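You operate a simulated robot arm through the tools that you are given. There is no shell and no other tool. Be economical: measure what you need, move in short steps, check, and stop when the job is done.

You run a simulated robot arm. Do the job below in one go: nothing can be reset, and whatever is moved stays where it is left.

Task
Wrap one green label round the tube in the label wrapper.
Fine: slide the green pile to FEED, lower the top roller, crank to END, then crank back to START and raise the roller. Where these are worked on the way, their far stop is far enough and under half their travel is too little: top roller.
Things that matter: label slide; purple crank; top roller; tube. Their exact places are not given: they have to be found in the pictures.

Only the result counts: the job must be done as asked and must still hold three seconds after the hand-in. Knocking over, shifting, dropping, spilling or breaking anything else fails it.

Robot
A 6-joint arm with a fingered hand, on a carriage that runs on a rail from [-336, 701] to [589, -1228] (x, y) and turns from -175 to 158 degrees about z. Base frame: it is fixed where the carriage stands at the start and does not move with it; the origin is on the floor, on the carriage's upright axis, x ahead of it, y to its left, z up. Units: mm, degrees, N and s.
Its first joint turns from -166.0 to 166.0 degrees. Places, roughly: label slide [700, -200, 800]; purple crank [800, -500, 900]; top roller [1000, -300, 1000]; tube [5500, -750, 750]. Payload 4 kg.
The TCP is the grasp point between the finger pads, 26 mm short of the fingertips. In the tool frame z runs along the fingers and y along their closing line. Largest opening 132 mm; the body of the gripper starts 73 mm behind the TCP. The gripper is a hand of 4 fingers: y runs from the thumb to the fingers, the wrist lies at [0, 0, -239] in the tool frame.
Orientation is that of the tool frame in the base frame, as a unit quaternion [x, y, z, w]. With the fingers straight down and closing along the base's y, the tool's x points along the base's -x, its y along +y and its z along -z.

Tools
- The arm moves only by the tool jog_arm. Its argument "increments" is a list of rows, each a list of 6 numbers: the shift along the base's x, y, z in mm, then the turn, a rotation vector about the base's x, y, z in degrees. In form: [[dx, dy, dz, wx, wy, wz], ...]. A call has 1 to 8 rows; each row shifts and turns the commanded pose from where the row before left it. Each row takes 0.2 s and may step no farther than 50 mm and 8.6 degrees from the row before; otherwise, the whole call is refused. Where a pose cannot be reached the arm comes as near as it can. A force on the tool above 90 N (or 10 N above the force at the start of the call, whichever is more), or a blocked arm, ends the call early, and 0.2 s more pass. In this call time passes only in rows, and 0.2 s behind the last. The reply holds the time, the measured pose of the TCP, the force on the tool along the base axes, the opening and the grip force, in the units named above and with some noise, with the torque about the TCP (base axes, N m) and any sound that the robot's microphone picked up, and new pictures: "show" is both (left out), scene, wrist or none.
- Cameras (640 x 400 px; columns grow to the right, rows downward): "scene" is now at [302.7, 178, 1353.7]; the picture's right is [-0.15, -0.99, 0.00], its down [-0.71, 0.11, -0.70] and it looks along [0.69, -0.10, -0.72] (base axes); focal length 214 px, centre (320, 200). "wrist" rides on the gripper at [68, 2, -97] in the tool frame; the picture's right is [-0.03, 1.00, 0.00], its down [-0.82, -0.02, -0.58] and it looks along [-0.58, -0.01, 0.82] (tool axes); focal length 270 px, centre (320, 200).
- move_column(by): slides the trunk up (or, below 0, down) by that many mm; the arm and the scene camera ride with it, the base frame stays. It gives what a move gives, with no picture.
- base_move(legs): drives the robot by 1 to 6 legs, each [ahead, left, turn to the left] in mm, mm and degrees, along the robot's own axes; the way and the turn of a leg run together, so that a leg with both is an arc; at most 1500 mm and 180 degrees a leg. The arm and the cameras ride along, it lands a little off, and it stops where it bumps. It keeps to its track: a leg is cut to what the track allows. It gives what a move gives, and a new picture of the scene camera.
- finger_targets(finger1, finger2, finger3, thumb_bend): sets how far each is bent, from 0 (flat) to 1 (curled in); at 0.3 the hand is open as for a grip, at 0.7 the pads meet at the TCP. One left out holds its place. A second passes; each finger stops where it meets its share of the squeeze, and holds until it gets a number again. It is the only way to open and close the hand. It gives what a move gives, with no picture; readings hold the bend of each and the force on the fingers (four entries, about 0 where the hand has none), thumb and palm.
- turn_head(pan, tilt): turns the head with the scene camera to pan (to the left, within 143 degrees either way) and tilt (down, from -29 to 69), counted from straight ahead of the robot. It gives what a move gives, and a new picture of the scene camera.
- locate(camera, pixels): there is no depth. For up to 12 entries [column, row, z] of the newest picture of that camera ("zoom" is the newest enlarged one), the place [x, y] in the base frame at which the ray of that pixel passes the height z, good to about 2 mm. It takes no simulated time.
- inspect(camera, box): a new picture of the part [left, top, right, bottom] of that camera's present view, enlarged. It takes no simulated time.
- hand_in(): hands the job in; it is judged then, once.

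Go step by step. Measure first, check grasps and placings, and put right what went wrong. The budget is 80 turns and 260 pictures, counting those below and the enlarged ones. Unless the task says otherwise, let go and move clear before handing in, and close with one line.

The tools are called after "Emit:" by a JSON object that holds its "op" and its "data". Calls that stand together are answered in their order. jog_arm: Moves the arm, as the interface text tells. Its arguments: {"type":"object","properties":{"increments":{"type":"array","items":{"type":"array","items":{"type":"number"}}},"show":{"type":"string","enum":["both","scene","wrist","none"]}},"required":["increments"]} The other tools are called the same way: move_column (by) slides the trunk up or down; finger_targets (finger1, finger2, finger3, thumb_bend) moves the fingers one by one; base_move (legs) drives the base; turn_head (pan, tilt) turns the head that bears the scene camera; locate (camera, pixels) gives the place at which the rays of pixels pass given heights; inspect (camera, box) takes an enlarged picture of a part of a camera's view; hand_in () hands the job in.

At the start:

```text
t: 0.0
tool_pos: [535.5, -522.9, 1257.2]
tcp_rot: [0.0, 1.0, 0.0, 0.0]
contact_force: [0.1, 0.1, 0.5]
wrist_torque: [-0.04, 0.02, 0.04]
grip_width: 132.2
gripper_force: 0.0
shape: jaw
bend: [0.3, 0.3, 0.3, 0.3]
finger forces: [0.1, 0.0, 0.0, 0.0, 0.0, 0.0]
trunk travel left (down, up): [-375.0, 253.0]
robot x, y, heading: [-0.5, 4.4, 0.2]
head pan, tilt: [-8.6, 45.7]
```

scene: 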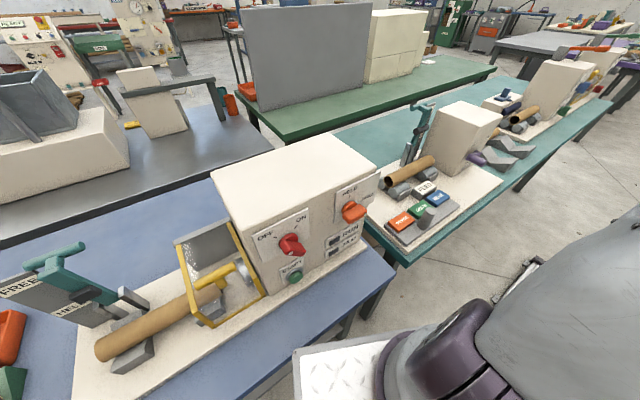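
wrist: 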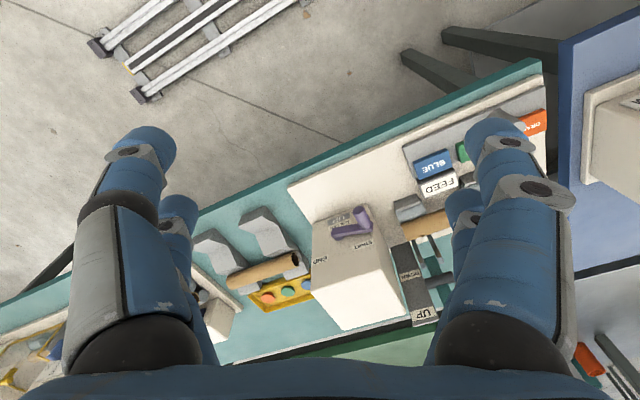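

The label wrapper is on the teal table: slide with piles around (425,210), crank at about (475,158), and a roller lever at about (425,110). I'll enlarge both views.

Emit:
{"op": "inspect", "data": {"camera": "scene", "box": [360, 80, 540, 260]}}

Emit:
{"op": "inspect", "data": {"camera": "wrist", "box": [280, 80, 560, 340]}}

```text
2.22 times, centred on (450, 170) of scene
```

zoom: 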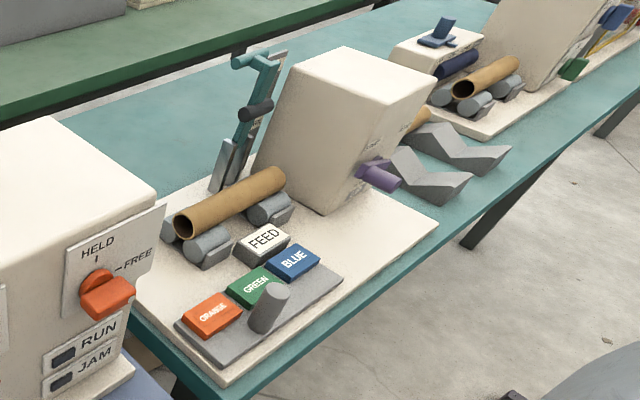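

```text
1.54 times, centred on (420, 210) of wrist
```

zoom: 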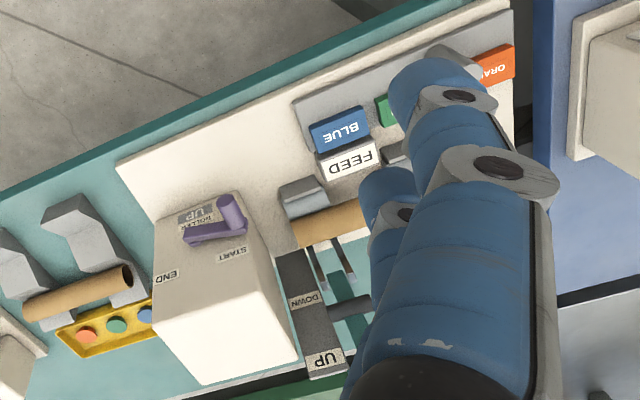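

I'll turn the head toward the wrapper to see it better.

Emit:
{"op": "turn_head", "data": {"pan": -42, "tilt": 42}}

Emit:
{"op": "inspect", "data": {"camera": "scene", "box": [210, 100, 430, 300]}}

```text
t: 1.0
tool_pos: [537.1, -523.6, 1258.6]
tcp_rot: [0.0, 1.0, 0.0, 0.0]
contact_force: [0.5, -0.7, -0.3]
wrist_torque: [0.01, -0.01, -0.01]
grip_width: 131.9
gripper_force: 0.1
shape: jaw
bend: [0.3, 0.3, 0.3, 0.3]
finger forces: [0.0, 0.0, 0.0, 0.0, 0.0, 0.0]
trunk travel left (down, up): [-375.0, 253.0]
robot x, y, heading: [2.2, -0.6, 0.1]
head pan, tilt: [-42.0, 42.0]
```

scene: 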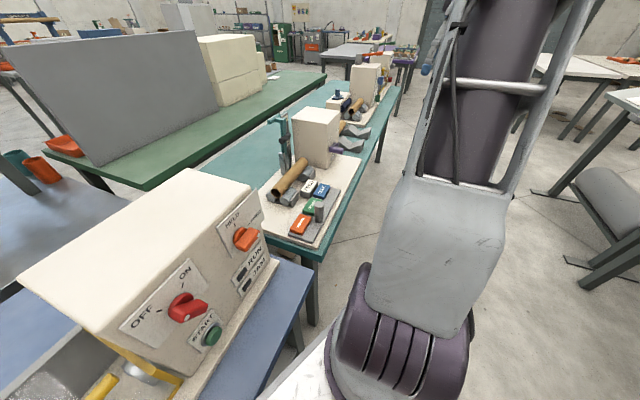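

```text
2.00 times, centred on (320, 200) of scene
```

zoom: 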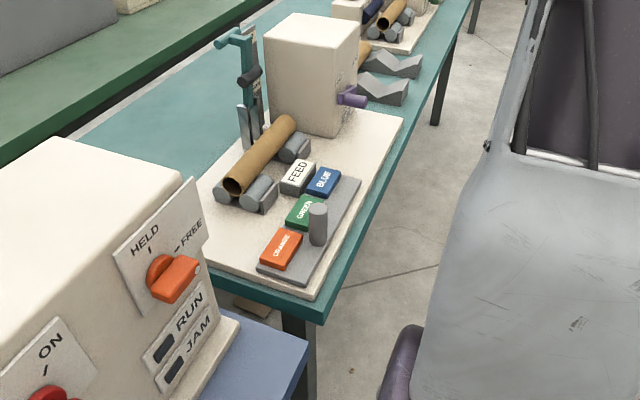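

FEED (298,177 zoom), green (304,212) and the knob (318,222) are visible. I'll locate the key points at candidate heights from both cameras.

Emit:
{"op": "locate", "data": {"camera": "zoom", "pixels": [[298, 177, 790], [304, 212, 790], [324, 182, 790], [281, 249, 790], [318, 206, 850], [318, 240, 790], [345, 97, 900], [365, 101, 900], [216, 41, 1050], [258, 33, 1050], [236, 180, 830], [285, 125, 830]]}}

Emit:
{"op": "locate", "data": {"camera": "wrist", "pixels": [[439, 186, 790], [433, 164, 790], [462, 152, 790], [341, 229, 900], [362, 216, 900], [424, 314, 900], [411, 275, 900], [298, 260, 830], [319, 260, 900], [363, 245, 900]]}}

```text
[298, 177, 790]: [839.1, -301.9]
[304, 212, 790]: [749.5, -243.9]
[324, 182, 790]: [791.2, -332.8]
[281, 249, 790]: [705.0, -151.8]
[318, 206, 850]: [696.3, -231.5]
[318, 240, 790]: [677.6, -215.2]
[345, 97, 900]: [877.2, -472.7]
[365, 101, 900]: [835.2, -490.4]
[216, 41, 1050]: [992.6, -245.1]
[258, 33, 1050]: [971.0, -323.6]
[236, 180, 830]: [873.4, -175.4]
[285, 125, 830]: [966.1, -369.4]
```

```text
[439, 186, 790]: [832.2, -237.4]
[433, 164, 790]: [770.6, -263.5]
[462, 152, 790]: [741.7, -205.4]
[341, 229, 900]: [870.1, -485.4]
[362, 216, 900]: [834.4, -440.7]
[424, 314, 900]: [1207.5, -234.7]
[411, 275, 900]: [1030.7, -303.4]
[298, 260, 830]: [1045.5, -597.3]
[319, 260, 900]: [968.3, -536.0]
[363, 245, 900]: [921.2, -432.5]
```

Rays from both views intersect at about z≈830 for FEED and z≈840 for the piles. I'll drive along the rail to centre on the wrapper and get a better look.

Emit:
{"op": "base_move", "data": {"legs": [[108, -225, 0]]}}

Emit:
{"op": "inspect", "data": {"camera": "scene", "box": [160, 80, 400, 280]}}

```text
t: 2.8
tool_pos: [642.1, -746.1, 1258.2]
tcp_rot: [0.0, 1.0, 0.0, 0.0]
contact_force: [0.0, -0.1, 0.9]
wrist_torque: [-0.01, 0.02, -0.02]
grip_width: 131.8
gripper_force: 0.1
shape: jaw
bend: [0.3, 0.3, 0.3, 0.3]
finger forces: [0.0, 0.0, 0.0, 0.0, 0.1, 0.1]
trunk travel left (down, up): [-375.0, 253.0]
robot x, y, heading: [107.3, -221.7, -0.0]
head pan, tilt: [-42.0, 42.0]
```

scene: 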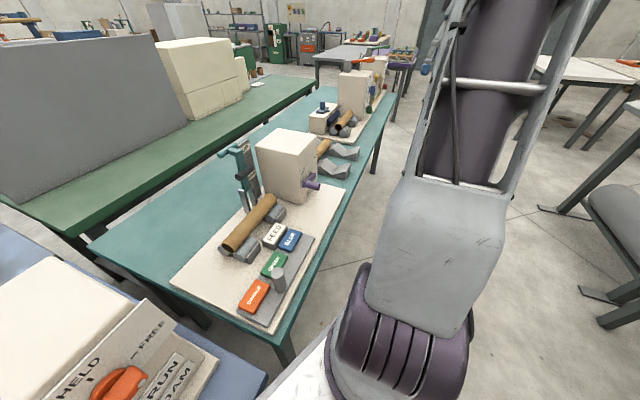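

```text
2.00 times, centred on (280, 180) of scene
```

zoom: 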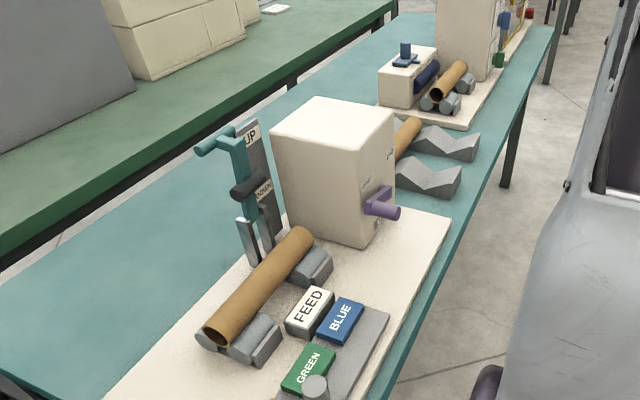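

I'll bring the hand above and in front of the wrapper for a wrist-camera close-up.

Emit:
{"op": "jog_arm", "data": {"increments": [[10, 50, 0, 0, 0, 0], [0, 50, 0, 0, 0, 0], [0, 50, 0, 0, 0, 0], [0, 50, 0, 0, 0, 0], [0, 50, 0, 0, 0, 0], [0, 50, 0, 0, 0, 0], [0, 50, 0, 0, 0, 0], [0, 30, 0, 0, 0, 0]], "show": "both"}}

Emit:
{"op": "inspect", "data": {"camera": "wrist", "box": [160, 100, 480, 300]}}

```text
refused: row 1 steps farther than a row can; nothing moved
```

```text
2.00 times, centred on (320, 200) of wrist
```

zoom: 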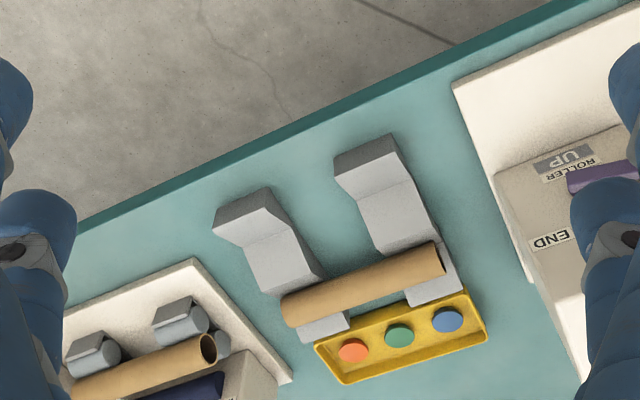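

Emit:
{"op": "jog_arm", "data": {"increments": [[0, 50, 0, 0, 0, 0], [0, 50, 0, 0, 0, 0], [0, 50, 0, 0, 0, 0], [0, 50, 0, 0, 0, 0], [0, 50, 0, 0, 0, 0], [0, 50, 0, 0, 0, 0], [0, 50, 0, 0, 0, 0]], "show": "both"}}

Emit:
{"op": "inspect", "data": {"camera": "wrist", "box": [160, 100, 480, 300]}}

```text
t: 4.4
tool_pos: [641.0, -396.0, 1259.9]
tcp_rot: [0.001, 1.0, -0.001, 0.001]
contact_force: [0.3, 0.3, 0.4]
wrist_torque: [0.0, -0.05, -0.02]
grip_width: 132.2
gripper_force: 0.1
shape: jaw
bend: [0.3, 0.3, 0.3, 0.3]
finger forces: [0.1, 0.0, 0.0, 0.0, 0.1, 0.0]
trunk travel left (down, up): [-375.0, 253.0]
robot x, y, heading: [106.3, -225.7, -0.1]
head pan, tilt: [-42.0, 42.0]
```

scene: 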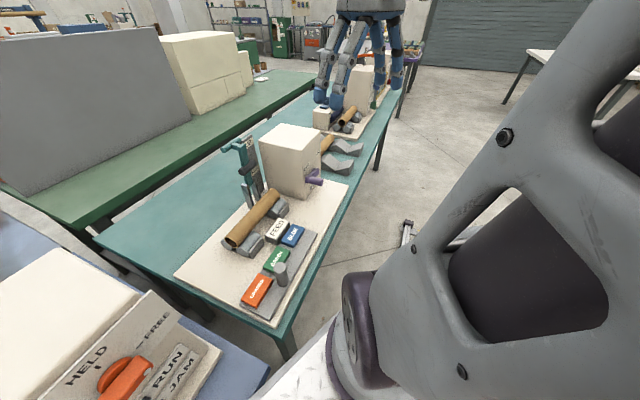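
wrist: 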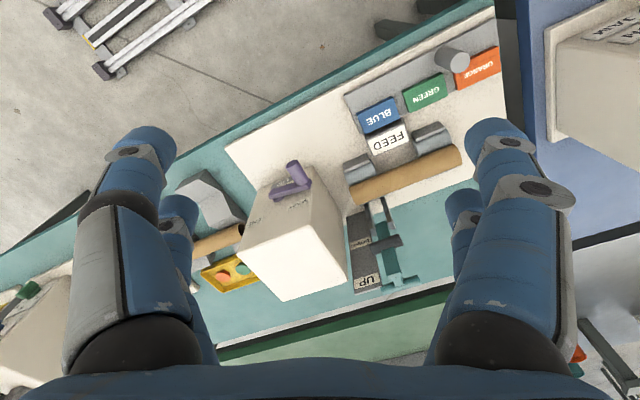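

```text
2.00 times, centred on (320, 200) of wrist
```

zoom: 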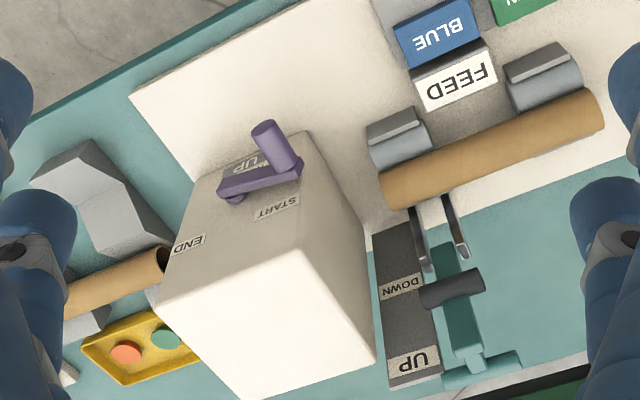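

The crank pivot is at wrist zoom (232,197) with its knob sticking out at (275,140), and START and END lie left and right of it. The roller carriage's mechanics are unclear, so I'll look closer.

Emit:
{"op": "inspect", "data": {"camera": "scene", "box": [210, 120, 330, 220]}}

Emit:
{"op": "inspect", "data": {"camera": "wrist", "box": [330, 170, 450, 310]}}

```text
4.00 times, centred on (270, 170) of scene
```

zoom: 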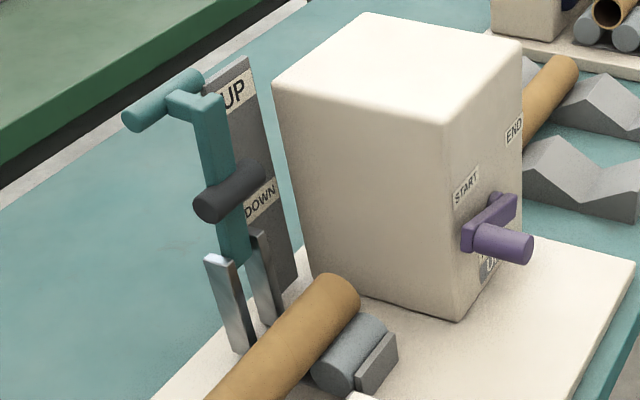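

```text
2.86 times, centred on (390, 240) of wrist
```

zoom: 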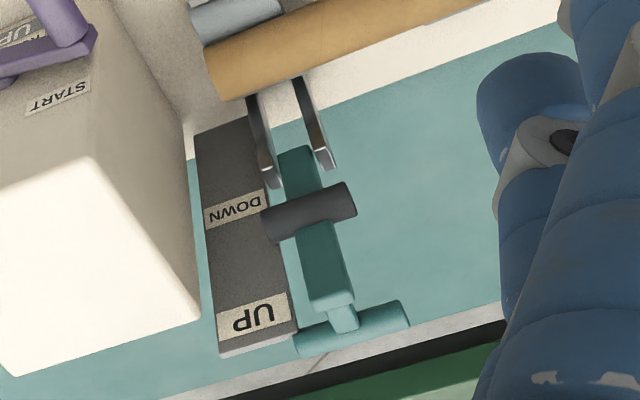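

I'll gather matching points in both pictures to triangulate the handle, roller, crank and slide.

Emit:
{"op": "locate", "data": {"camera": "scene", "pixels": [[222.5, 150, 1000], [222.5, 150, 800], [240, 139.5, 1000], [247, 168, 1000], [245, 185, 1000], [248.7, 143, 1000], [255.5, 170, 1000], [321.7, 182, 1000], [310, 180, 1000], [317.5, 171, 1000], [318.5, 152.5, 1000], [306.7, 166, 1000]]}}

Emit:
{"op": "locate", "data": {"camera": "wrist", "pixels": [[419.6, 279, 1000], [419.6, 279, 800], [383, 290.6, 1000], [386.4, 244, 1000], [393.4, 226, 1000], [366.5, 281, 1000], [359.5, 244, 1000], [291.5, 165, 1000], [305, 185, 1000], [275, 198.5, 1000], [253.5, 223.5, 1000], [297.5, 204, 1000]]}}

Emit:
{"op": "locate", "data": {"camera": "scene", "pixels": [[276, 231, 800], [291, 236, 800], [275, 262, 800], [258, 290, 800], [280, 267, 800], [281, 287, 800]]}}

Emit:
{"op": "locate", "data": {"camera": "wrist", "pixels": [[387.5, 140, 800], [380, 117.5, 800], [425, 93, 800], [477, 67, 800], [457, 57, 800], [443, 58, 800]]}}

Emit:
{"op": "inspect", "data": {"camera": "scene", "box": [200, 210, 340, 330]}}

Emit:
{"op": "inspect", "data": {"camera": "wrist", "box": [340, 20, 520, 180]}}

```text
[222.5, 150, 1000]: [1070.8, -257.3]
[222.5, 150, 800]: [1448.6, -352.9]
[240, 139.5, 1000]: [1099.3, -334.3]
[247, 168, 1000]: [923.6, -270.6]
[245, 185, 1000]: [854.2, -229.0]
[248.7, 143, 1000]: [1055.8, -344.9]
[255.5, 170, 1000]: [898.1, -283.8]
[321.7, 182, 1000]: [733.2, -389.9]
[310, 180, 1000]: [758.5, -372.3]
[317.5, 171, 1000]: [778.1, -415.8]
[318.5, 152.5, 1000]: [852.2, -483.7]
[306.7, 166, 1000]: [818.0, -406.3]
```

```text
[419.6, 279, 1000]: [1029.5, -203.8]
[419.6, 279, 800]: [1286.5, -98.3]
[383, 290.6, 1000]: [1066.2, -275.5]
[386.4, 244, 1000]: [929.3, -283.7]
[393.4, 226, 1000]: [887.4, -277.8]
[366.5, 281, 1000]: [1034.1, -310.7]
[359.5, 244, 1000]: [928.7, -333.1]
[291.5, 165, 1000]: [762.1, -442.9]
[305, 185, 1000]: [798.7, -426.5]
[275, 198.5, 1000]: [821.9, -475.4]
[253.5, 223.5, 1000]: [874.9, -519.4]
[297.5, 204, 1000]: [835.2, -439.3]
```

```text
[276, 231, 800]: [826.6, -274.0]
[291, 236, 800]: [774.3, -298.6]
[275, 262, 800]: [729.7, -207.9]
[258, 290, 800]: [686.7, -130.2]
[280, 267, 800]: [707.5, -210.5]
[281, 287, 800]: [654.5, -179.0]
```

```text
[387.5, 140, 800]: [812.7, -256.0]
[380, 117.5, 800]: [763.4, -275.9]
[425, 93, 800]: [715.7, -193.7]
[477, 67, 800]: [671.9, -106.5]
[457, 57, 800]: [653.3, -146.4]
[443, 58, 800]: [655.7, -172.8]
```

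```text
3.33 times, centred on (270, 270) of scene
```

zoom: 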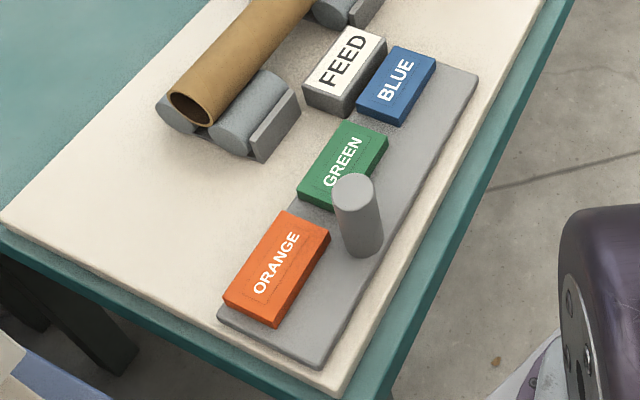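

```text
2.50 times, centred on (430, 100) of wrist
```

zoom: 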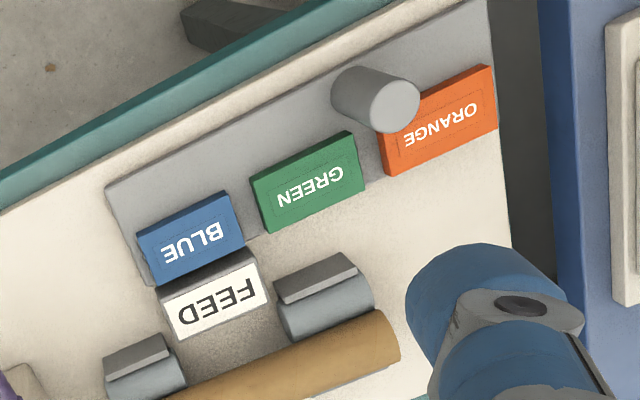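

Triangulation gives: slide knob vertical at about (649,-186), z 822–905; pile pitch about 90 mm along (0.43,-0.9), with BLUE at FEED now; T-handle at about (973,-263,1057); crank knob at about (830,-447,915). I'll move the base back a little for reach and yaw the hand so it closes along the slide direction.

Emit:
{"op": "base_move", "data": {"legs": [[-52, 108, 0]]}}

Emit:
{"op": "jog_arm", "data": {"increments": [[20, 40, -20, 0, 0, 8.5], [20, 40, -20, 0, 0, 8.5], [10, 20, -20, 0, 0, 8.5]], "show": "both"}}

```text
t: 5.6
tool_pos: [591.3, -289.6, 1258.5]
tcp_rot: [0.0, 1.0, 0.0, 0.0]
contact_force: [0.1, 0.2, -0.1]
wrist_torque: [0.01, 0.0, 0.03]
grip_width: 132.0
gripper_force: 0.0
shape: jaw
bend: [0.3, 0.3, 0.3, 0.3]
finger forces: [0.1, 0.0, 0.1, 0.1, 0.0, 0.1]
trunk travel left (down, up): [-375.0, 253.0]
robot x, y, heading: [55.1, -116.4, -0.1]
head pan, tilt: [-42.0, 42.0]
```

scene: 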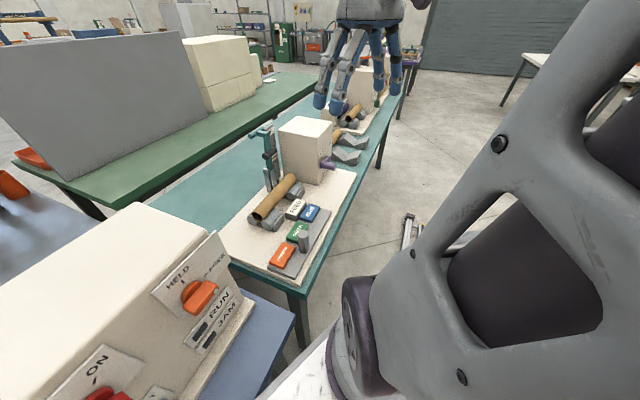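

```text
t: 6.4
tool_pos: [638.6, -190.2, 1200.0]
tcp_rot: [-0.222, 0.975, 0.001, 0.0]
contact_force: [-0.5, -0.1, 0.1]
wrist_torque: [0.0, -0.03, -0.02]
grip_width: 131.9
gripper_force: 0.1
shape: jaw
bend: [0.3, 0.3, 0.3, 0.3]
finger forces: [0.1, 0.0, 0.0, 0.1, 0.1, 0.0]
trunk travel left (down, up): [-375.0, 253.0]
robot x, y, heading: [55.2, -115.3, -0.1]
head pan, tilt: [-42.0, 42.0]
```

scene: 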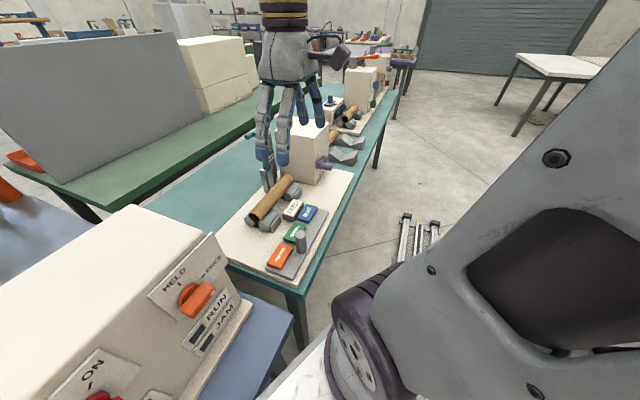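
wrist: 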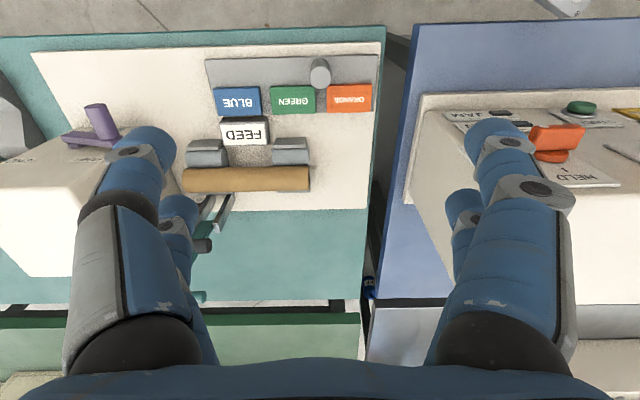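

The bench is now square with the wrist view; I'll locate the piles, FEED and slide knob precisely.

Emit:
{"op": "locate", "data": {"camera": "wrist", "pixels": [[237, 101, 835], [294, 100, 835], [349, 98, 835], [244, 132, 835], [320, 76, 905], [320, 62, 830], [205, 60, 815], [378, 58, 815], [102, 118, 925], [90, 140, 910]]}}

Emit:
{"op": "inspect", "data": {"camera": "wrist", "box": [180, 30, 400, 200]}}

```text
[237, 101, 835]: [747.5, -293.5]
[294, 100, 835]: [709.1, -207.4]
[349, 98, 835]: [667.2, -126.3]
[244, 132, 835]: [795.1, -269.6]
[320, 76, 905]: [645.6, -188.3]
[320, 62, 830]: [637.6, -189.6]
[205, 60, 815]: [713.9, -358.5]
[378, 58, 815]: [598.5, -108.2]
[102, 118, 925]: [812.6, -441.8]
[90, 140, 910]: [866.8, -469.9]
```

```text
2.35 times, centred on (290, 115) of wrist
```

zoom: 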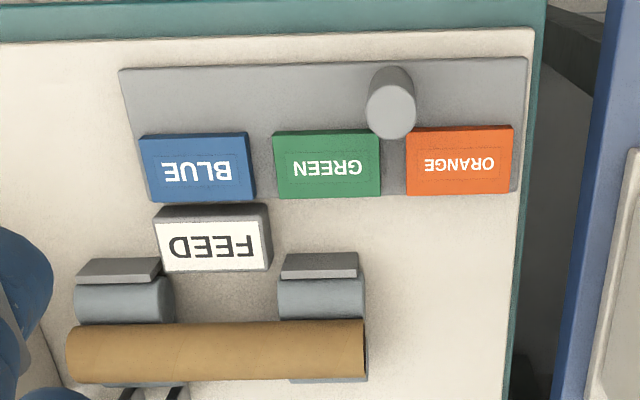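

The pitch is about 93 mm along (0.433,-0.901), and the knob is at about (644,-188). I'm descending over it with the hand open.

Emit:
{"op": "jog_arm", "data": {"increments": [[6, 2, -46, 0, 0, 0], [0, 0, -46, 0, 0, 0], [0, 0, -46, 0, 0, 0], [0, 0, -46, 0, 0, 0], [0, 0, -46, 0, 0, 0], [0, 0, -46, 0, 0, 0]], "show": "both"}}

```text
t: 7.8
tool_pos: [646.2, -189.8, 923.6]
tcp_rot: [-0.221, 0.975, 0.0, 0.0]
contact_force: [-0.3, -0.9, 0.5]
wrist_torque: [0.0, -0.05, -0.01]
grip_width: 131.7
gripper_force: 0.1
shape: jaw
bend: [0.3, 0.3, 0.3, 0.3]
finger forces: [0.0, 0.0, 0.1, 0.0, 0.0, 0.0]
trunk travel left (down, up): [-375.0, 253.0]
robot x, y, heading: [55.7, -117.9, 0.1]
head pan, tilt: [-42.0, 42.0]
```

scene: 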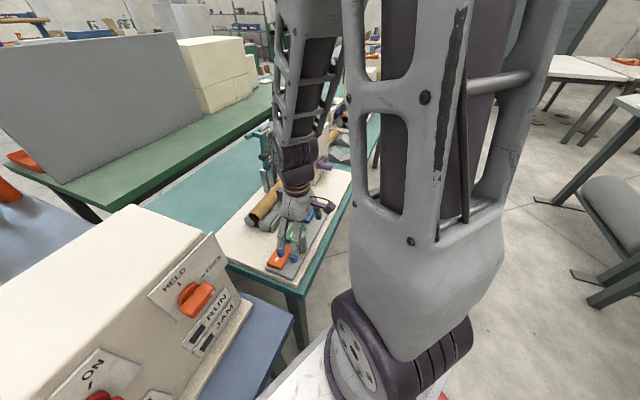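
wrist: 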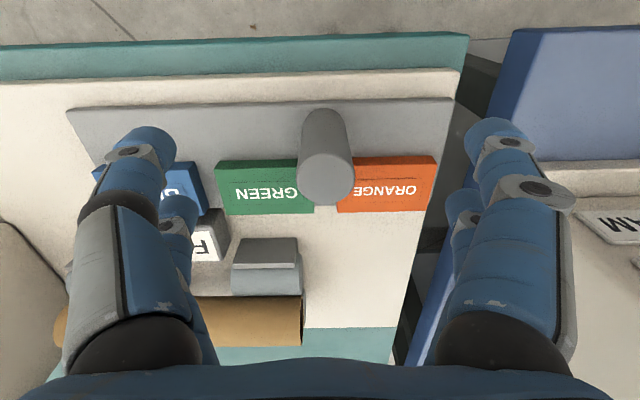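

Emit:
{"op": "locate", "data": {"camera": "wrist", "pixels": [[326, 178, 905], [326, 178, 895], [323, 113, 830], [265, 187, 835], [390, 185, 835]]}}

```text
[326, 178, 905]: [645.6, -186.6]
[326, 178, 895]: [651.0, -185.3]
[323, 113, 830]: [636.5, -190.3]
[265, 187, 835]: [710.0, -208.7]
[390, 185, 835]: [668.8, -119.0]
```

The knob is centred under the TCP. I'll descend to z≈880 and close the hand on it.

Emit:
{"op": "jog_arm", "data": {"increments": [[0, 2, -22, 0, 0, 0], [0, 0, -21, 0, 0, 0]], "show": "none"}}

Emit:
{"op": "finger_targets", "data": {"finger1": 0.68, "finger2": 0.68, "finger3": 0.68, "thumb_bend": 0.68}}

Emit:
{"op": "inspect", "data": {"camera": "wrist", "box": [0, 0, 640, 400]}}

```text
t: 8.4
tool_pos: [647.4, -188.0, 881.6]
tcp_rot: [-0.221, 0.975, -0.001, 0.001]
contact_force: [0.1, 0.1, 0.6]
wrist_torque: [0.0, -0.02, -0.01]
grip_width: 132.0
gripper_force: 0.0
shape: jaw
bend: [0.3, 0.3, 0.3, 0.3]
finger forces: [0.1, 0.0, 0.0, 0.2, 0.0, 0.0]
trunk travel left (down, up): [-375.0, 253.0]
robot x, y, heading: [55.9, -116.2, -0.0]
head pan, tilt: [-42.0, 42.0]
```

```text
t: 9.4
tool_pos: [646.3, -187.2, 880.2]
tcp_rot: [-0.22, 0.975, 0.001, 0.0]
contact_force: [-0.4, -0.4, -1.0]
wrist_torque: [-0.02, 0.02, 0.0]
grip_width: 10.2
gripper_force: 0.3
shape: fingers
bend: [0.67, 0.68, 0.68, 0.68]
finger forces: [0.9, 0.1, 0.0, 0.0, 0.3, 0.1]
trunk travel left (down, up): [-375.0, 253.0]
robot x, y, heading: [52.0, -115.7, -0.2]
head pan, tilt: [-42.0, 42.0]
```

```text
1.00 times, centred on (320, 200) of wrist (not enlarged: the box is as wide or as high as the picture)
```

zoom: 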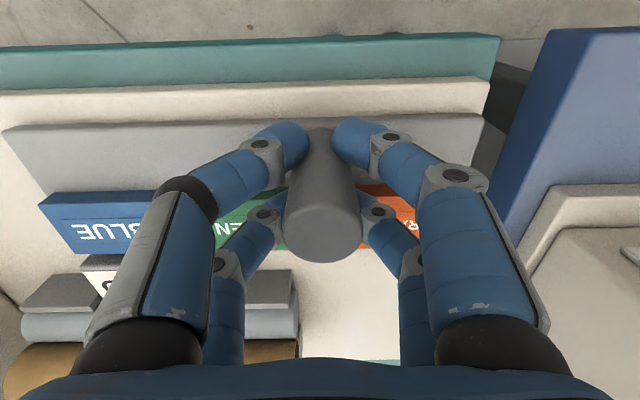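

The fingers surround the knob but barely squeeze it, so I'll tighten.

Emit:
{"op": "finger_targets", "data": {"finger1": 0.85, "finger2": 0.85, "finger3": 0.85, "thumb_bend": 0.85}}

```text
t: 10.4
tool_pos: [646.5, -188.4, 879.9]
tcp_rot: [-0.221, 0.975, 0.0, -0.001]
contact_force: [-1.6, -2.2, -19.2]
wrist_torque: [0.02, -0.01, 0.05]
grip_width: 0.2
gripper_force: 23.4
shape: fingers
bend: [0.71, 0.73, 0.74, 0.76]
finger forces: [10.1, 10.7, 10.3, 0.0, 16.7, 0.0]
trunk travel left (down, up): [-375.0, 253.0]
robot x, y, heading: [52.3, -118.1, -0.3]
head pan, tilt: [-42.0, 42.0]
```

Gripped at about 23 N. Now sliding 93 mm toward the crank side.

Emit:
{"op": "jog_arm", "data": {"increments": [[8, -16.8, 0, 0, 0, 0], [8, -16.8, 0, 0, 0, 0], [8, -16.8, 0, 0, 0, 0], [8, -16.8, 0, 0, 0, 0], [8.3, -16.8, 0, 0, 0, 0]], "show": "both"}}

```text
t: 11.6
tool_pos: [686.4, -268.9, 880.4]
tcp_rot: [-0.221, 0.975, -0.001, -0.001]
contact_force: [-3.2, -2.1, -12.1]
wrist_torque: [0.01, 0.01, 0.01]
grip_width: 0.0
gripper_force: 25.0
shape: fingers
bend: [0.71, 0.73, 0.74, 0.76]
finger forces: [10.9, 11.9, 10.2, 0.1, 17.5, 0.0]
trunk travel left (down, up): [-375.0, 253.0]
robot x, y, heading: [54.5, -115.4, 0.1]
head pan, tilt: [-42.0, 42.0]
```

scene: 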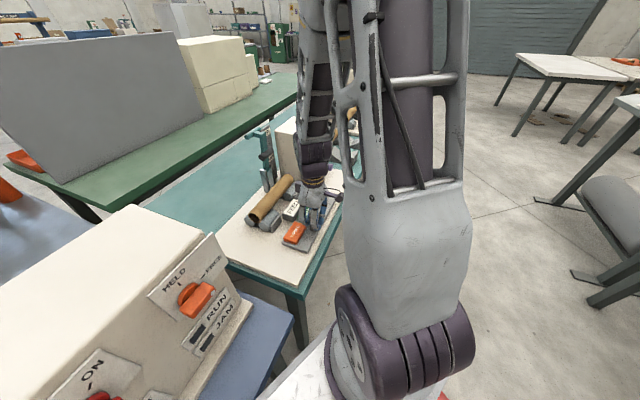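
wrist: 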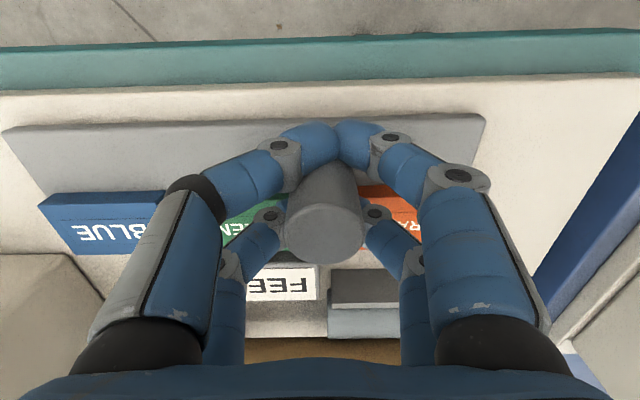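

The slide moved with the hand. I'll open, rise, and check that green lines up with FEED.

Emit:
{"op": "finger_targets", "data": {"finger1": 0.3, "finger2": 0.3, "finger3": 0.3, "thumb_bend": 0.3}}

Emit:
{"op": "jog_arm", "data": {"increments": [[0, 0, 45, 0, 0, 0], [0, 0, 45, 0, 0, 0], [0, 0, 45, 0, 0, 0], [0, 0, 45, 0, 0, 0], [0, 0, 45, 0, 0, 0], [0, 0, 45, 0, 0, 0], [0, 0, 45, 0, 0, 0]], "show": "wrist"}}

Emit:
{"op": "inspect", "data": {"camera": "wrist", "box": [180, 30, 400, 200]}}

```text
t: 12.6
tool_pos: [687.4, -269.2, 880.4]
tcp_rot: [-0.22, 0.975, 0.0, 0.0]
contact_force: [-0.2, 0.3, -0.7]
wrist_torque: [0.02, 0.01, 0.01]
grip_width: 132.5
gripper_force: 0.1
shape: fingers
bend: [0.3, 0.3, 0.3, 0.3]
finger forces: [0.0, 0.0, 0.1, 0.0, 0.1, 0.0]
trunk travel left (down, up): [-375.0, 253.0]
robot x, y, heading: [53.0, -110.4, -0.1]
head pan, tilt: [-42.0, 42.0]
```

```text
t: 14.2
tool_pos: [686.6, -267.8, 1196.8]
tcp_rot: [-0.22, 0.975, -0.001, 0.0]
contact_force: [-0.2, 0.0, -0.8]
wrist_torque: [-0.01, -0.01, 0.02]
grip_width: 132.4
gripper_force: 0.1
shape: fingers
bend: [0.3, 0.3, 0.3, 0.3]
finger forces: [0.0, 0.0, 0.1, 0.0, 0.1, 0.0]
trunk travel left (down, up): [-375.0, 253.0]
robot x, y, heading: [56.2, -113.6, -0.0]
head pan, tilt: [-42.0, 42.0]
```

wrist: 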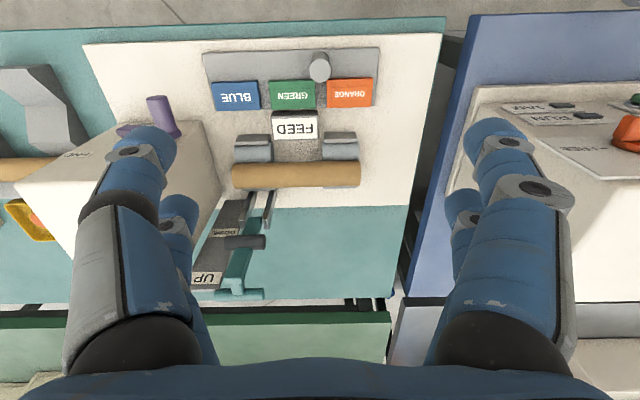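

```text
2.35 times, centred on (290, 115) of wrist
```

zoom: 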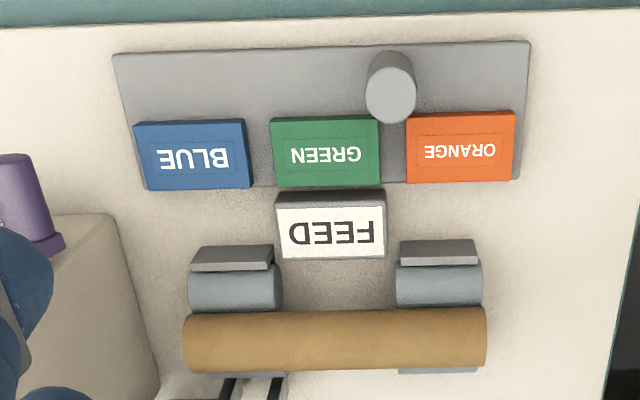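

Emit:
{"op": "locate", "data": {"camera": "zoom", "pixels": [[328, 153, 835], [330, 232, 835], [193, 155, 835], [460, 147, 835], [190, 345, 840], [485, 336, 840], [335, 310, 850], [335, 370, 830]]}}

Emit:
{"op": "inspect", "data": {"camera": "wrist", "box": [170, 150, 310, 310]}}

Emit:
{"op": "locate", "data": {"camera": "wrist", "pixels": [[240, 294, 1057], [216, 294, 1057], [263, 294, 1057], [245, 242, 985], [206, 279, 1037], [224, 232, 929]]}}

```text
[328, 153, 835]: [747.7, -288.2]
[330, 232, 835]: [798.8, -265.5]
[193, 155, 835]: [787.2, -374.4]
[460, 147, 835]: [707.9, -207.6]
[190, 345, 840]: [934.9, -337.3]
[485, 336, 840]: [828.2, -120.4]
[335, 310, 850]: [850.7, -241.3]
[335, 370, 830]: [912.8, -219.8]
```

```text
2.50 times, centred on (240, 230) of wrist
```

zoom: 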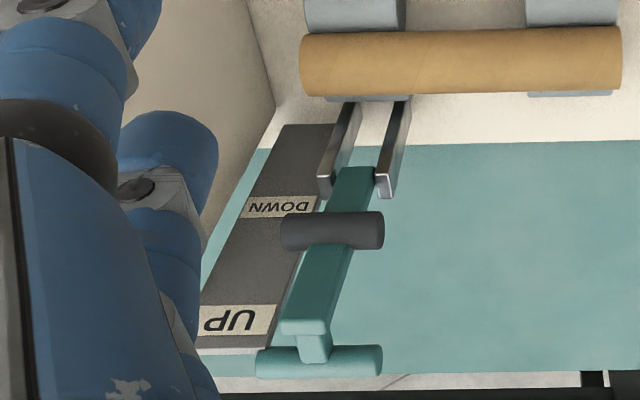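

```text
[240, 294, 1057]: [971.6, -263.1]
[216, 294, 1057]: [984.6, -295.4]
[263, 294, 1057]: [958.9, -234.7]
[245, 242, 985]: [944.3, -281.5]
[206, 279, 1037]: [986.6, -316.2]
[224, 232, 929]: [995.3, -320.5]
```

Green is within 2 mm of FEED. The roller post looks like a vertical slide with a T-handle at about (971,-263,1057), beside the UP/DOWN plate. I'll turn the hand 90° so it can work the handle's left half clear of the plate, and look from there.

Emit:
{"op": "jog_arm", "data": {"increments": [[20, 0, 0, 0, 0, -8.5], [20, 0, 0, 0, 0, -8.5], [20, 0, 0, 0, 0, -8.5], [20, 5, 0, 0, 0, -8.5], [20, 5, 0, 0, 0, -8.5], [20, 5, 0, 0, 0, -8.5]], "show": "none"}}

Emit:
{"op": "jog_arm", "data": {"increments": [[20, 5, 0, 0, 0, -8.5], [20, 5, 0, 0, 0, -8.5], [20, 5, 0, 0, 0, -8.5], [20, 5, 0, 0, 0, -8.5], [0, 0, 0, 0, 0, -5]], "show": "both"}}

```text
t: 15.6
tool_pos: [806.8, -253.6, 1196.5]
tcp_rot: [0.222, 0.975, 0.0, 0.0]
contact_force: [-1.0, -0.9, -0.2]
wrist_torque: [-0.03, 0.02, 0.0]
grip_width: 132.3
gripper_force: 0.0
shape: fingers
bend: [0.3, 0.3, 0.3, 0.3]
finger forces: [0.0, 0.0, 0.0, 0.0, 0.0, 0.0]
trunk travel left (down, up): [-375.0, 253.0]
robot x, y, heading: [57.4, -114.8, 0.2]
head pan, tilt: [-42.0, 42.0]
```

```text
t: 16.8
tool_pos: [888.0, -234.1, 1196.2]
tcp_rot: [0.535, 0.845, 0.0, 0.0]
contact_force: [-0.5, 0.7, 0.2]
wrist_torque: [-0.02, 0.03, 0.04]
grip_width: 132.5
gripper_force: 0.1
shape: fingers
bend: [0.3, 0.3, 0.3, 0.3]
finger forces: [0.1, 0.0, 0.0, 0.0, 0.1, 0.0]
trunk travel left (down, up): [-375.0, 253.0]
robot x, y, heading: [54.8, -114.3, -0.0]
head pan, tilt: [-42.0, 42.0]
```

scene: 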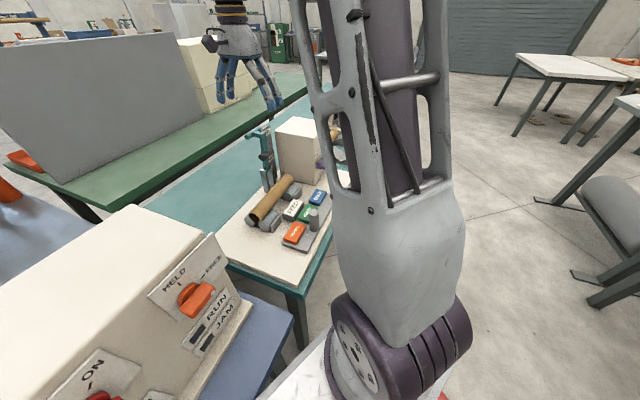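
wrist: 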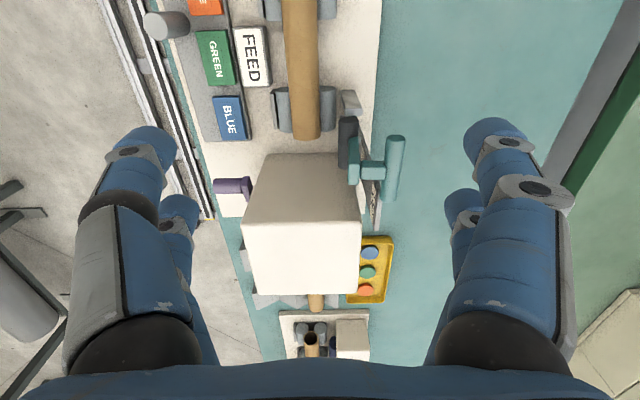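

Emit:
{"op": "inspect", "data": {"camera": "wrist", "box": [310, 80, 430, 240]}}

Emit:
{"op": "locate", "data": {"camera": "wrist", "pixels": [[397, 140, 1057], [390, 198, 1057], [394, 167, 1057], [353, 168, 1057], [353, 145, 990], [348, 142, 990], [302, 135, 850], [302, 90, 850]]}}

```text
2.50 times, centred on (370, 160) of wrist
```

zoom: 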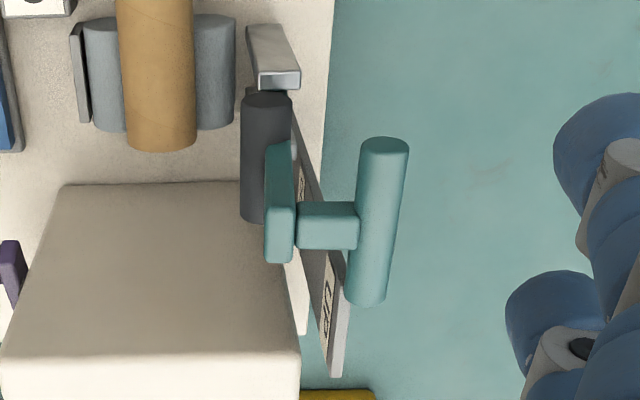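

```text
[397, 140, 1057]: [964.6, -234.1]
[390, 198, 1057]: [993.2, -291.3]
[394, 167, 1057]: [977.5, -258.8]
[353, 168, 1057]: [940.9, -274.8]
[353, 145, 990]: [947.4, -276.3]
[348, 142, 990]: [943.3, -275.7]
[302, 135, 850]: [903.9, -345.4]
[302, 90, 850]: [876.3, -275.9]
```

This view shows the stem and T-bar stand off behind the arm, and the tube sits about 65 mm in front of the roller (tube top ≈ 889). So the arm is a lever pivoting at the silver fork and swinging about 90° forward. I'll position over the left half of the T-bar.

Emit:
{"op": "jog_arm", "data": {"increments": [[35, 7, 0, 0, 0, 0], [35.5, 7.5, -20, 0, 0, 0], [0, 0, -35, 0, 0, 0]], "show": "both"}}

Emit:
{"op": "inspect", "data": {"camera": "wrist", "box": [200, 100, 440, 300]}}

```text
t: 17.6
tool_pos: [955.7, -219.4, 1140.3]
tcp_rot: [0.534, 0.845, 0.0, 0.0]
contact_force: [0.0, -0.6, 1.2]
wrist_torque: [0.02, -0.05, -0.04]
grip_width: 132.4
gripper_force: 0.0
shape: fingers
bend: [0.3, 0.3, 0.3, 0.3]
finger forces: [0.0, 0.0, 0.0, 0.1, 0.0, 0.0]
trunk travel left (down, up): [-375.0, 253.0]
robot x, y, heading: [52.6, -119.1, 0.2]
head pan, tilt: [-42.0, 42.0]
```

scene: 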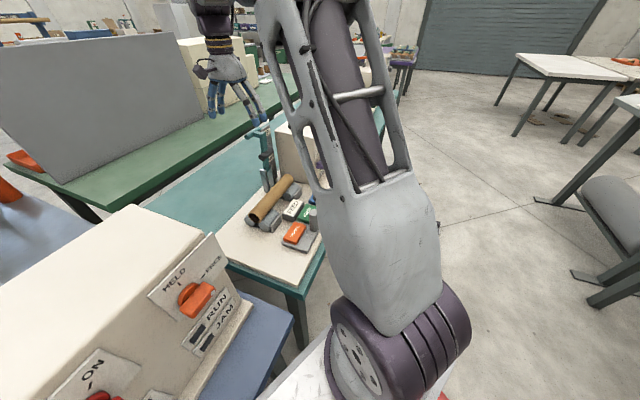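
wrist: 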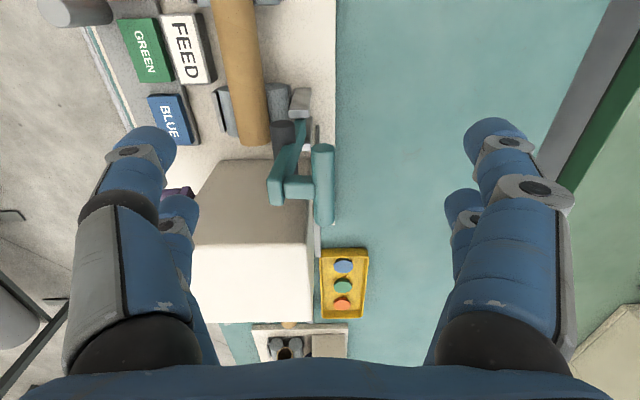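

```text
2.00 times, centred on (320, 200) of wrist
```

zoom: 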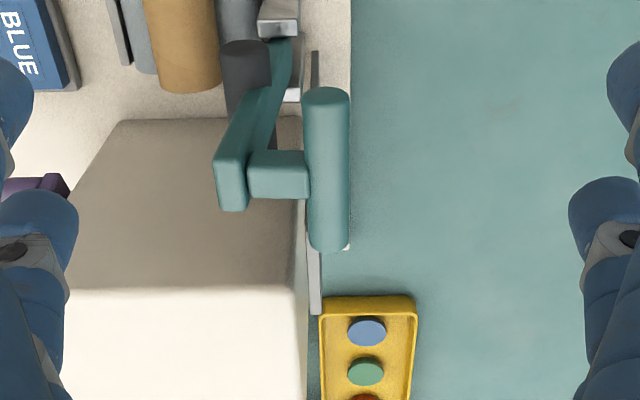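

Emit:
{"op": "locate", "data": {"camera": "wrist", "pixels": [[323, 146, 1057], [324, 224, 1050], [323, 185, 1060], [275, 186, 1060], [293, 100, 926], [301, 116, 926], [282, 122, 1000], [231, 3, 885], [256, 143, 885]]}}

```text
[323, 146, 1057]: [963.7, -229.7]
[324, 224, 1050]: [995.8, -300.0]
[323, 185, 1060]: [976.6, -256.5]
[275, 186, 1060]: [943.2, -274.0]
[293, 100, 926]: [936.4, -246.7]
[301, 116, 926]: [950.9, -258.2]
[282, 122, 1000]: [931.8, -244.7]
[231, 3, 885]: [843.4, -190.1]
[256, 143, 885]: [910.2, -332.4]
```

T-bar at n≈74, its left end confirmed. I'll descend so the inner pair of digits straddles the bar's left part.

Emit:
{"op": "jog_arm", "data": {"increments": [[1, 3.8, -30, 0, 0, 0], [0, 0, -30, 0, 0, 0], [0, 0, -25, 0, 0, 0]], "show": "wrist"}}

Emit:
{"op": "finger_targets", "data": {"finger1": 0.6, "finger2": 0.6, "finger3": 0.6, "thumb_bend": 0.6}}

Emit:
{"op": "inspect", "data": {"camera": "wrist", "box": [0, 0, 640, 400]}}

```text
t: 18.4
tool_pos: [956.3, -216.4, 1053.7]
tcp_rot: [0.534, 0.846, 0.0, 0.0]
contact_force: [-0.6, -0.9, 0.2]
wrist_torque: [0.0, -0.01, 0.02]
grip_width: 132.8
gripper_force: 0.1
shape: fingers
bend: [0.3, 0.3, 0.3, 0.3]
finger forces: [0.1, 0.0, 0.0, 0.1, 0.0, 0.0]
trunk travel left (down, up): [-375.0, 253.0]
robot x, y, heading: [57.2, -114.1, -0.0]
head pan, tilt: [-42.0, 42.0]
```

wrist: 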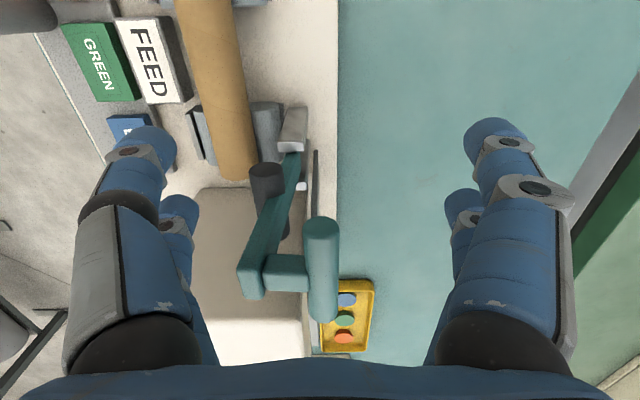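

```text
t: 19.4
tool_pos: [957.0, -217.4, 1053.6]
tcp_rot: [0.533, 0.846, 0.0, 0.001]
contact_force: [1.0, 0.7, -0.1]
wrist_torque: [0.04, -0.01, 0.0]
grip_width: 33.1
gripper_force: 0.1
shape: fingers
bend: [0.6, 0.6, 0.6, 0.6]
finger forces: [0.0, 0.0, 0.0, 0.0, 0.0, 0.1]
trunk travel left (down, up): [-375.0, 253.0]
robot x, y, heading: [54.3, -117.3, -0.1]
head pan, tilt: [-42.0, 42.0]
```

```text
1.00 times, centred on (320, 200) of wrist (not enlarged: the box is as wide or as high as the picture)
```

zoom: 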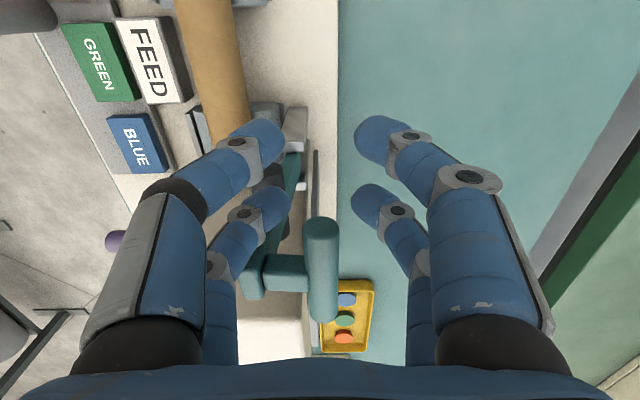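

The inner digits (260,205)/(375,205) only just reach the bar's end (322,225). I'll move 13 mm along the bar and then close.

Emit:
{"op": "jog_arm", "data": {"increments": [[3, -6, 0, 0, 0, 0], [2.6, -5.7, 0, 0, 0, 0]], "show": "none"}}

Emit:
{"op": "finger_targets", "data": {"finger1": 0.7, "finger2": 0.7, "finger3": 0.7, "thumb_bend": 0.7}}

Emit:
{"op": "inspect", "data": {"camera": "wrist", "box": [0, 0, 640, 400]}}

```text
t: 20.0
tool_pos: [963.3, -227.6, 1056.5]
tcp_rot: [0.533, 0.846, 0.001, -0.001]
contact_force: [-1.3, 3.5, -0.4]
wrist_torque: [0.04, -0.02, -0.14]
grip_width: 33.0
gripper_force: 2.2
shape: fingers
bend: [0.6, 0.6, 0.6, 0.6]
finger forces: [0.0, 0.0, 3.4, 0.1, 0.0, 0.0]
trunk travel left (down, up): [-375.0, 253.0]
robot x, y, heading: [53.2, -116.2, -0.1]
head pan, tilt: [-42.0, 42.0]
```

```text
t: 21.0
tool_pos: [964.1, -228.0, 1055.6]
tcp_rot: [0.533, 0.846, 0.0, 0.0]
contact_force: [-0.3, 2.0, -0.1]
wrist_torque: [-0.01, -0.04, -0.05]
grip_width: 1.7
gripper_force: 0.9
shape: fingers
bend: [0.7, 0.7, 0.7, 0.7]
finger forces: [0.0, 0.0, 3.0, 0.0, 0.0, 0.0]
trunk travel left (down, up): [-375.0, 253.0]
robot x, y, heading: [53.6, -115.2, -0.1]
head pan, tilt: [-42.0, 42.0]
```

```text
1.00 times, centred on (320, 200) of wrist (not enlarged: the box is as wide or as high as the picture)
```

zoom: 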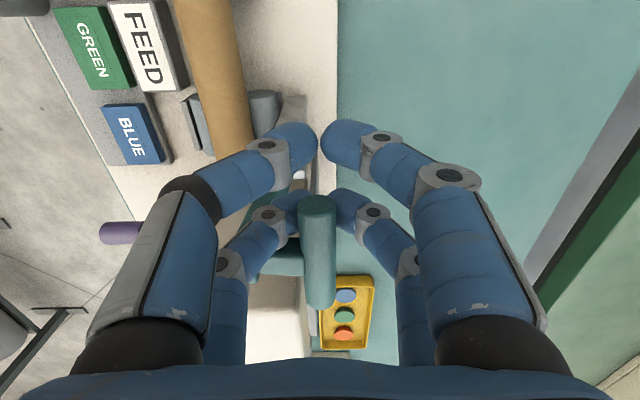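

The distal digits have closed beneath the bar, so it is caged, and finger3 lightly touches the stem. I'll back off 3 mm and squeeze to see whether the bar is held.

Emit:
{"op": "jog_arm", "data": {"increments": [[-1.3, 2.7, 3, 0, 0, 0]], "show": "none"}}

Emit:
{"op": "finger_targets", "data": {"finger1": 0.9, "finger2": 0.9, "finger3": 0.9, "thumb_bend": 0.9}}

Emit:
{"op": "inspect", "data": {"camera": "wrist", "box": [180, 80, 460, 330]}}

```text
t: 21.4
tool_pos: [962.3, -225.0, 1057.2]
tcp_rot: [0.534, 0.845, 0.0, 0.001]
contact_force: [0.2, -1.8, -1.9]
wrist_torque: [0.04, 0.0, -0.02]
grip_width: 1.8
gripper_force: 0.9
shape: fingers
bend: [0.7, 0.7, 0.69, 0.7]
finger forces: [0.0, 0.3, 1.5, 0.0, 0.0, 0.0]
trunk travel left (down, up): [-375.0, 253.0]
robot x, y, heading: [55.6, -114.8, 0.1]
head pan, tilt: [-42.0, 42.0]
```

```text
t: 22.4
tool_pos: [962.3, -226.3, 1056.7]
tcp_rot: [0.535, 0.845, 0.0, -0.002]
contact_force: [-2.1, -4.3, -19.2]
wrist_torque: [0.3, 0.14, -0.06]
grip_width: 0.0
gripper_force: 13.0
shape: fingers
bend: [0.87, 0.73, 0.72, 0.83]
finger forces: [0.1, 12.5, 13.1, 0.0, 0.1, 0.0]
trunk travel left (down, up): [-375.0, 253.0]
robot x, y, heading: [56.1, -109.3, 0.0]
head pan, tilt: [-42.0, 42.0]
```

```text
1.60 times, centred on (320, 205) of wrist
```

zoom: 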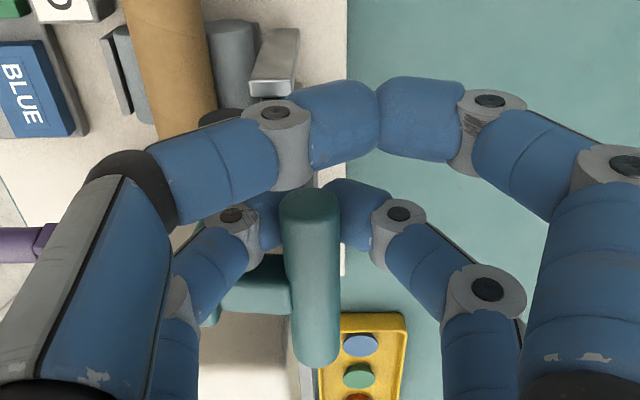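

Fingers 2 and 3 hold the bar with opposed 12–13 N. I'll pull forward along the first part of the arc and watch the forces.

Emit:
{"op": "jog_arm", "data": {"increments": [[-13.9, -6.7, 2.4, 0, 0, 0], [-13.6, -6.5, 0.6, 0, 0, 0], [-13.7, -6.6, -1.1, 0, 0, 0], [-13.4, -6.5, -2.6, 0, 0, 0]], "show": "wrist"}}

```text
t: 23.4
tool_pos: [909.9, -250.0, 1055.7]
tcp_rot: [0.534, 0.846, 0.0, 0.001]
contact_force: [10.9, -2.4, -26.6]
wrist_torque: [0.57, -0.18, 0.21]
grip_width: 0.1
gripper_force: 15.9
shape: fingers
bend: [0.87, 0.73, 0.7, 0.83]
finger forces: [0.1, 10.4, 21.7, 0.0, 0.0, 0.0]
trunk travel left (down, up): [-375.0, 253.0]
robot x, y, heading: [54.3, -112.5, -0.0]
head pan, tilt: [-42.0, 42.0]
```

wrist: 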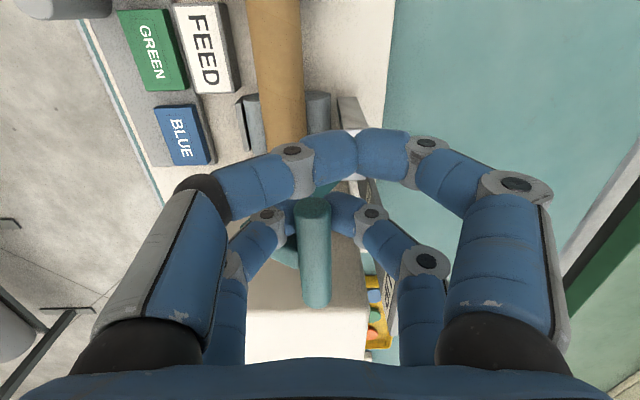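

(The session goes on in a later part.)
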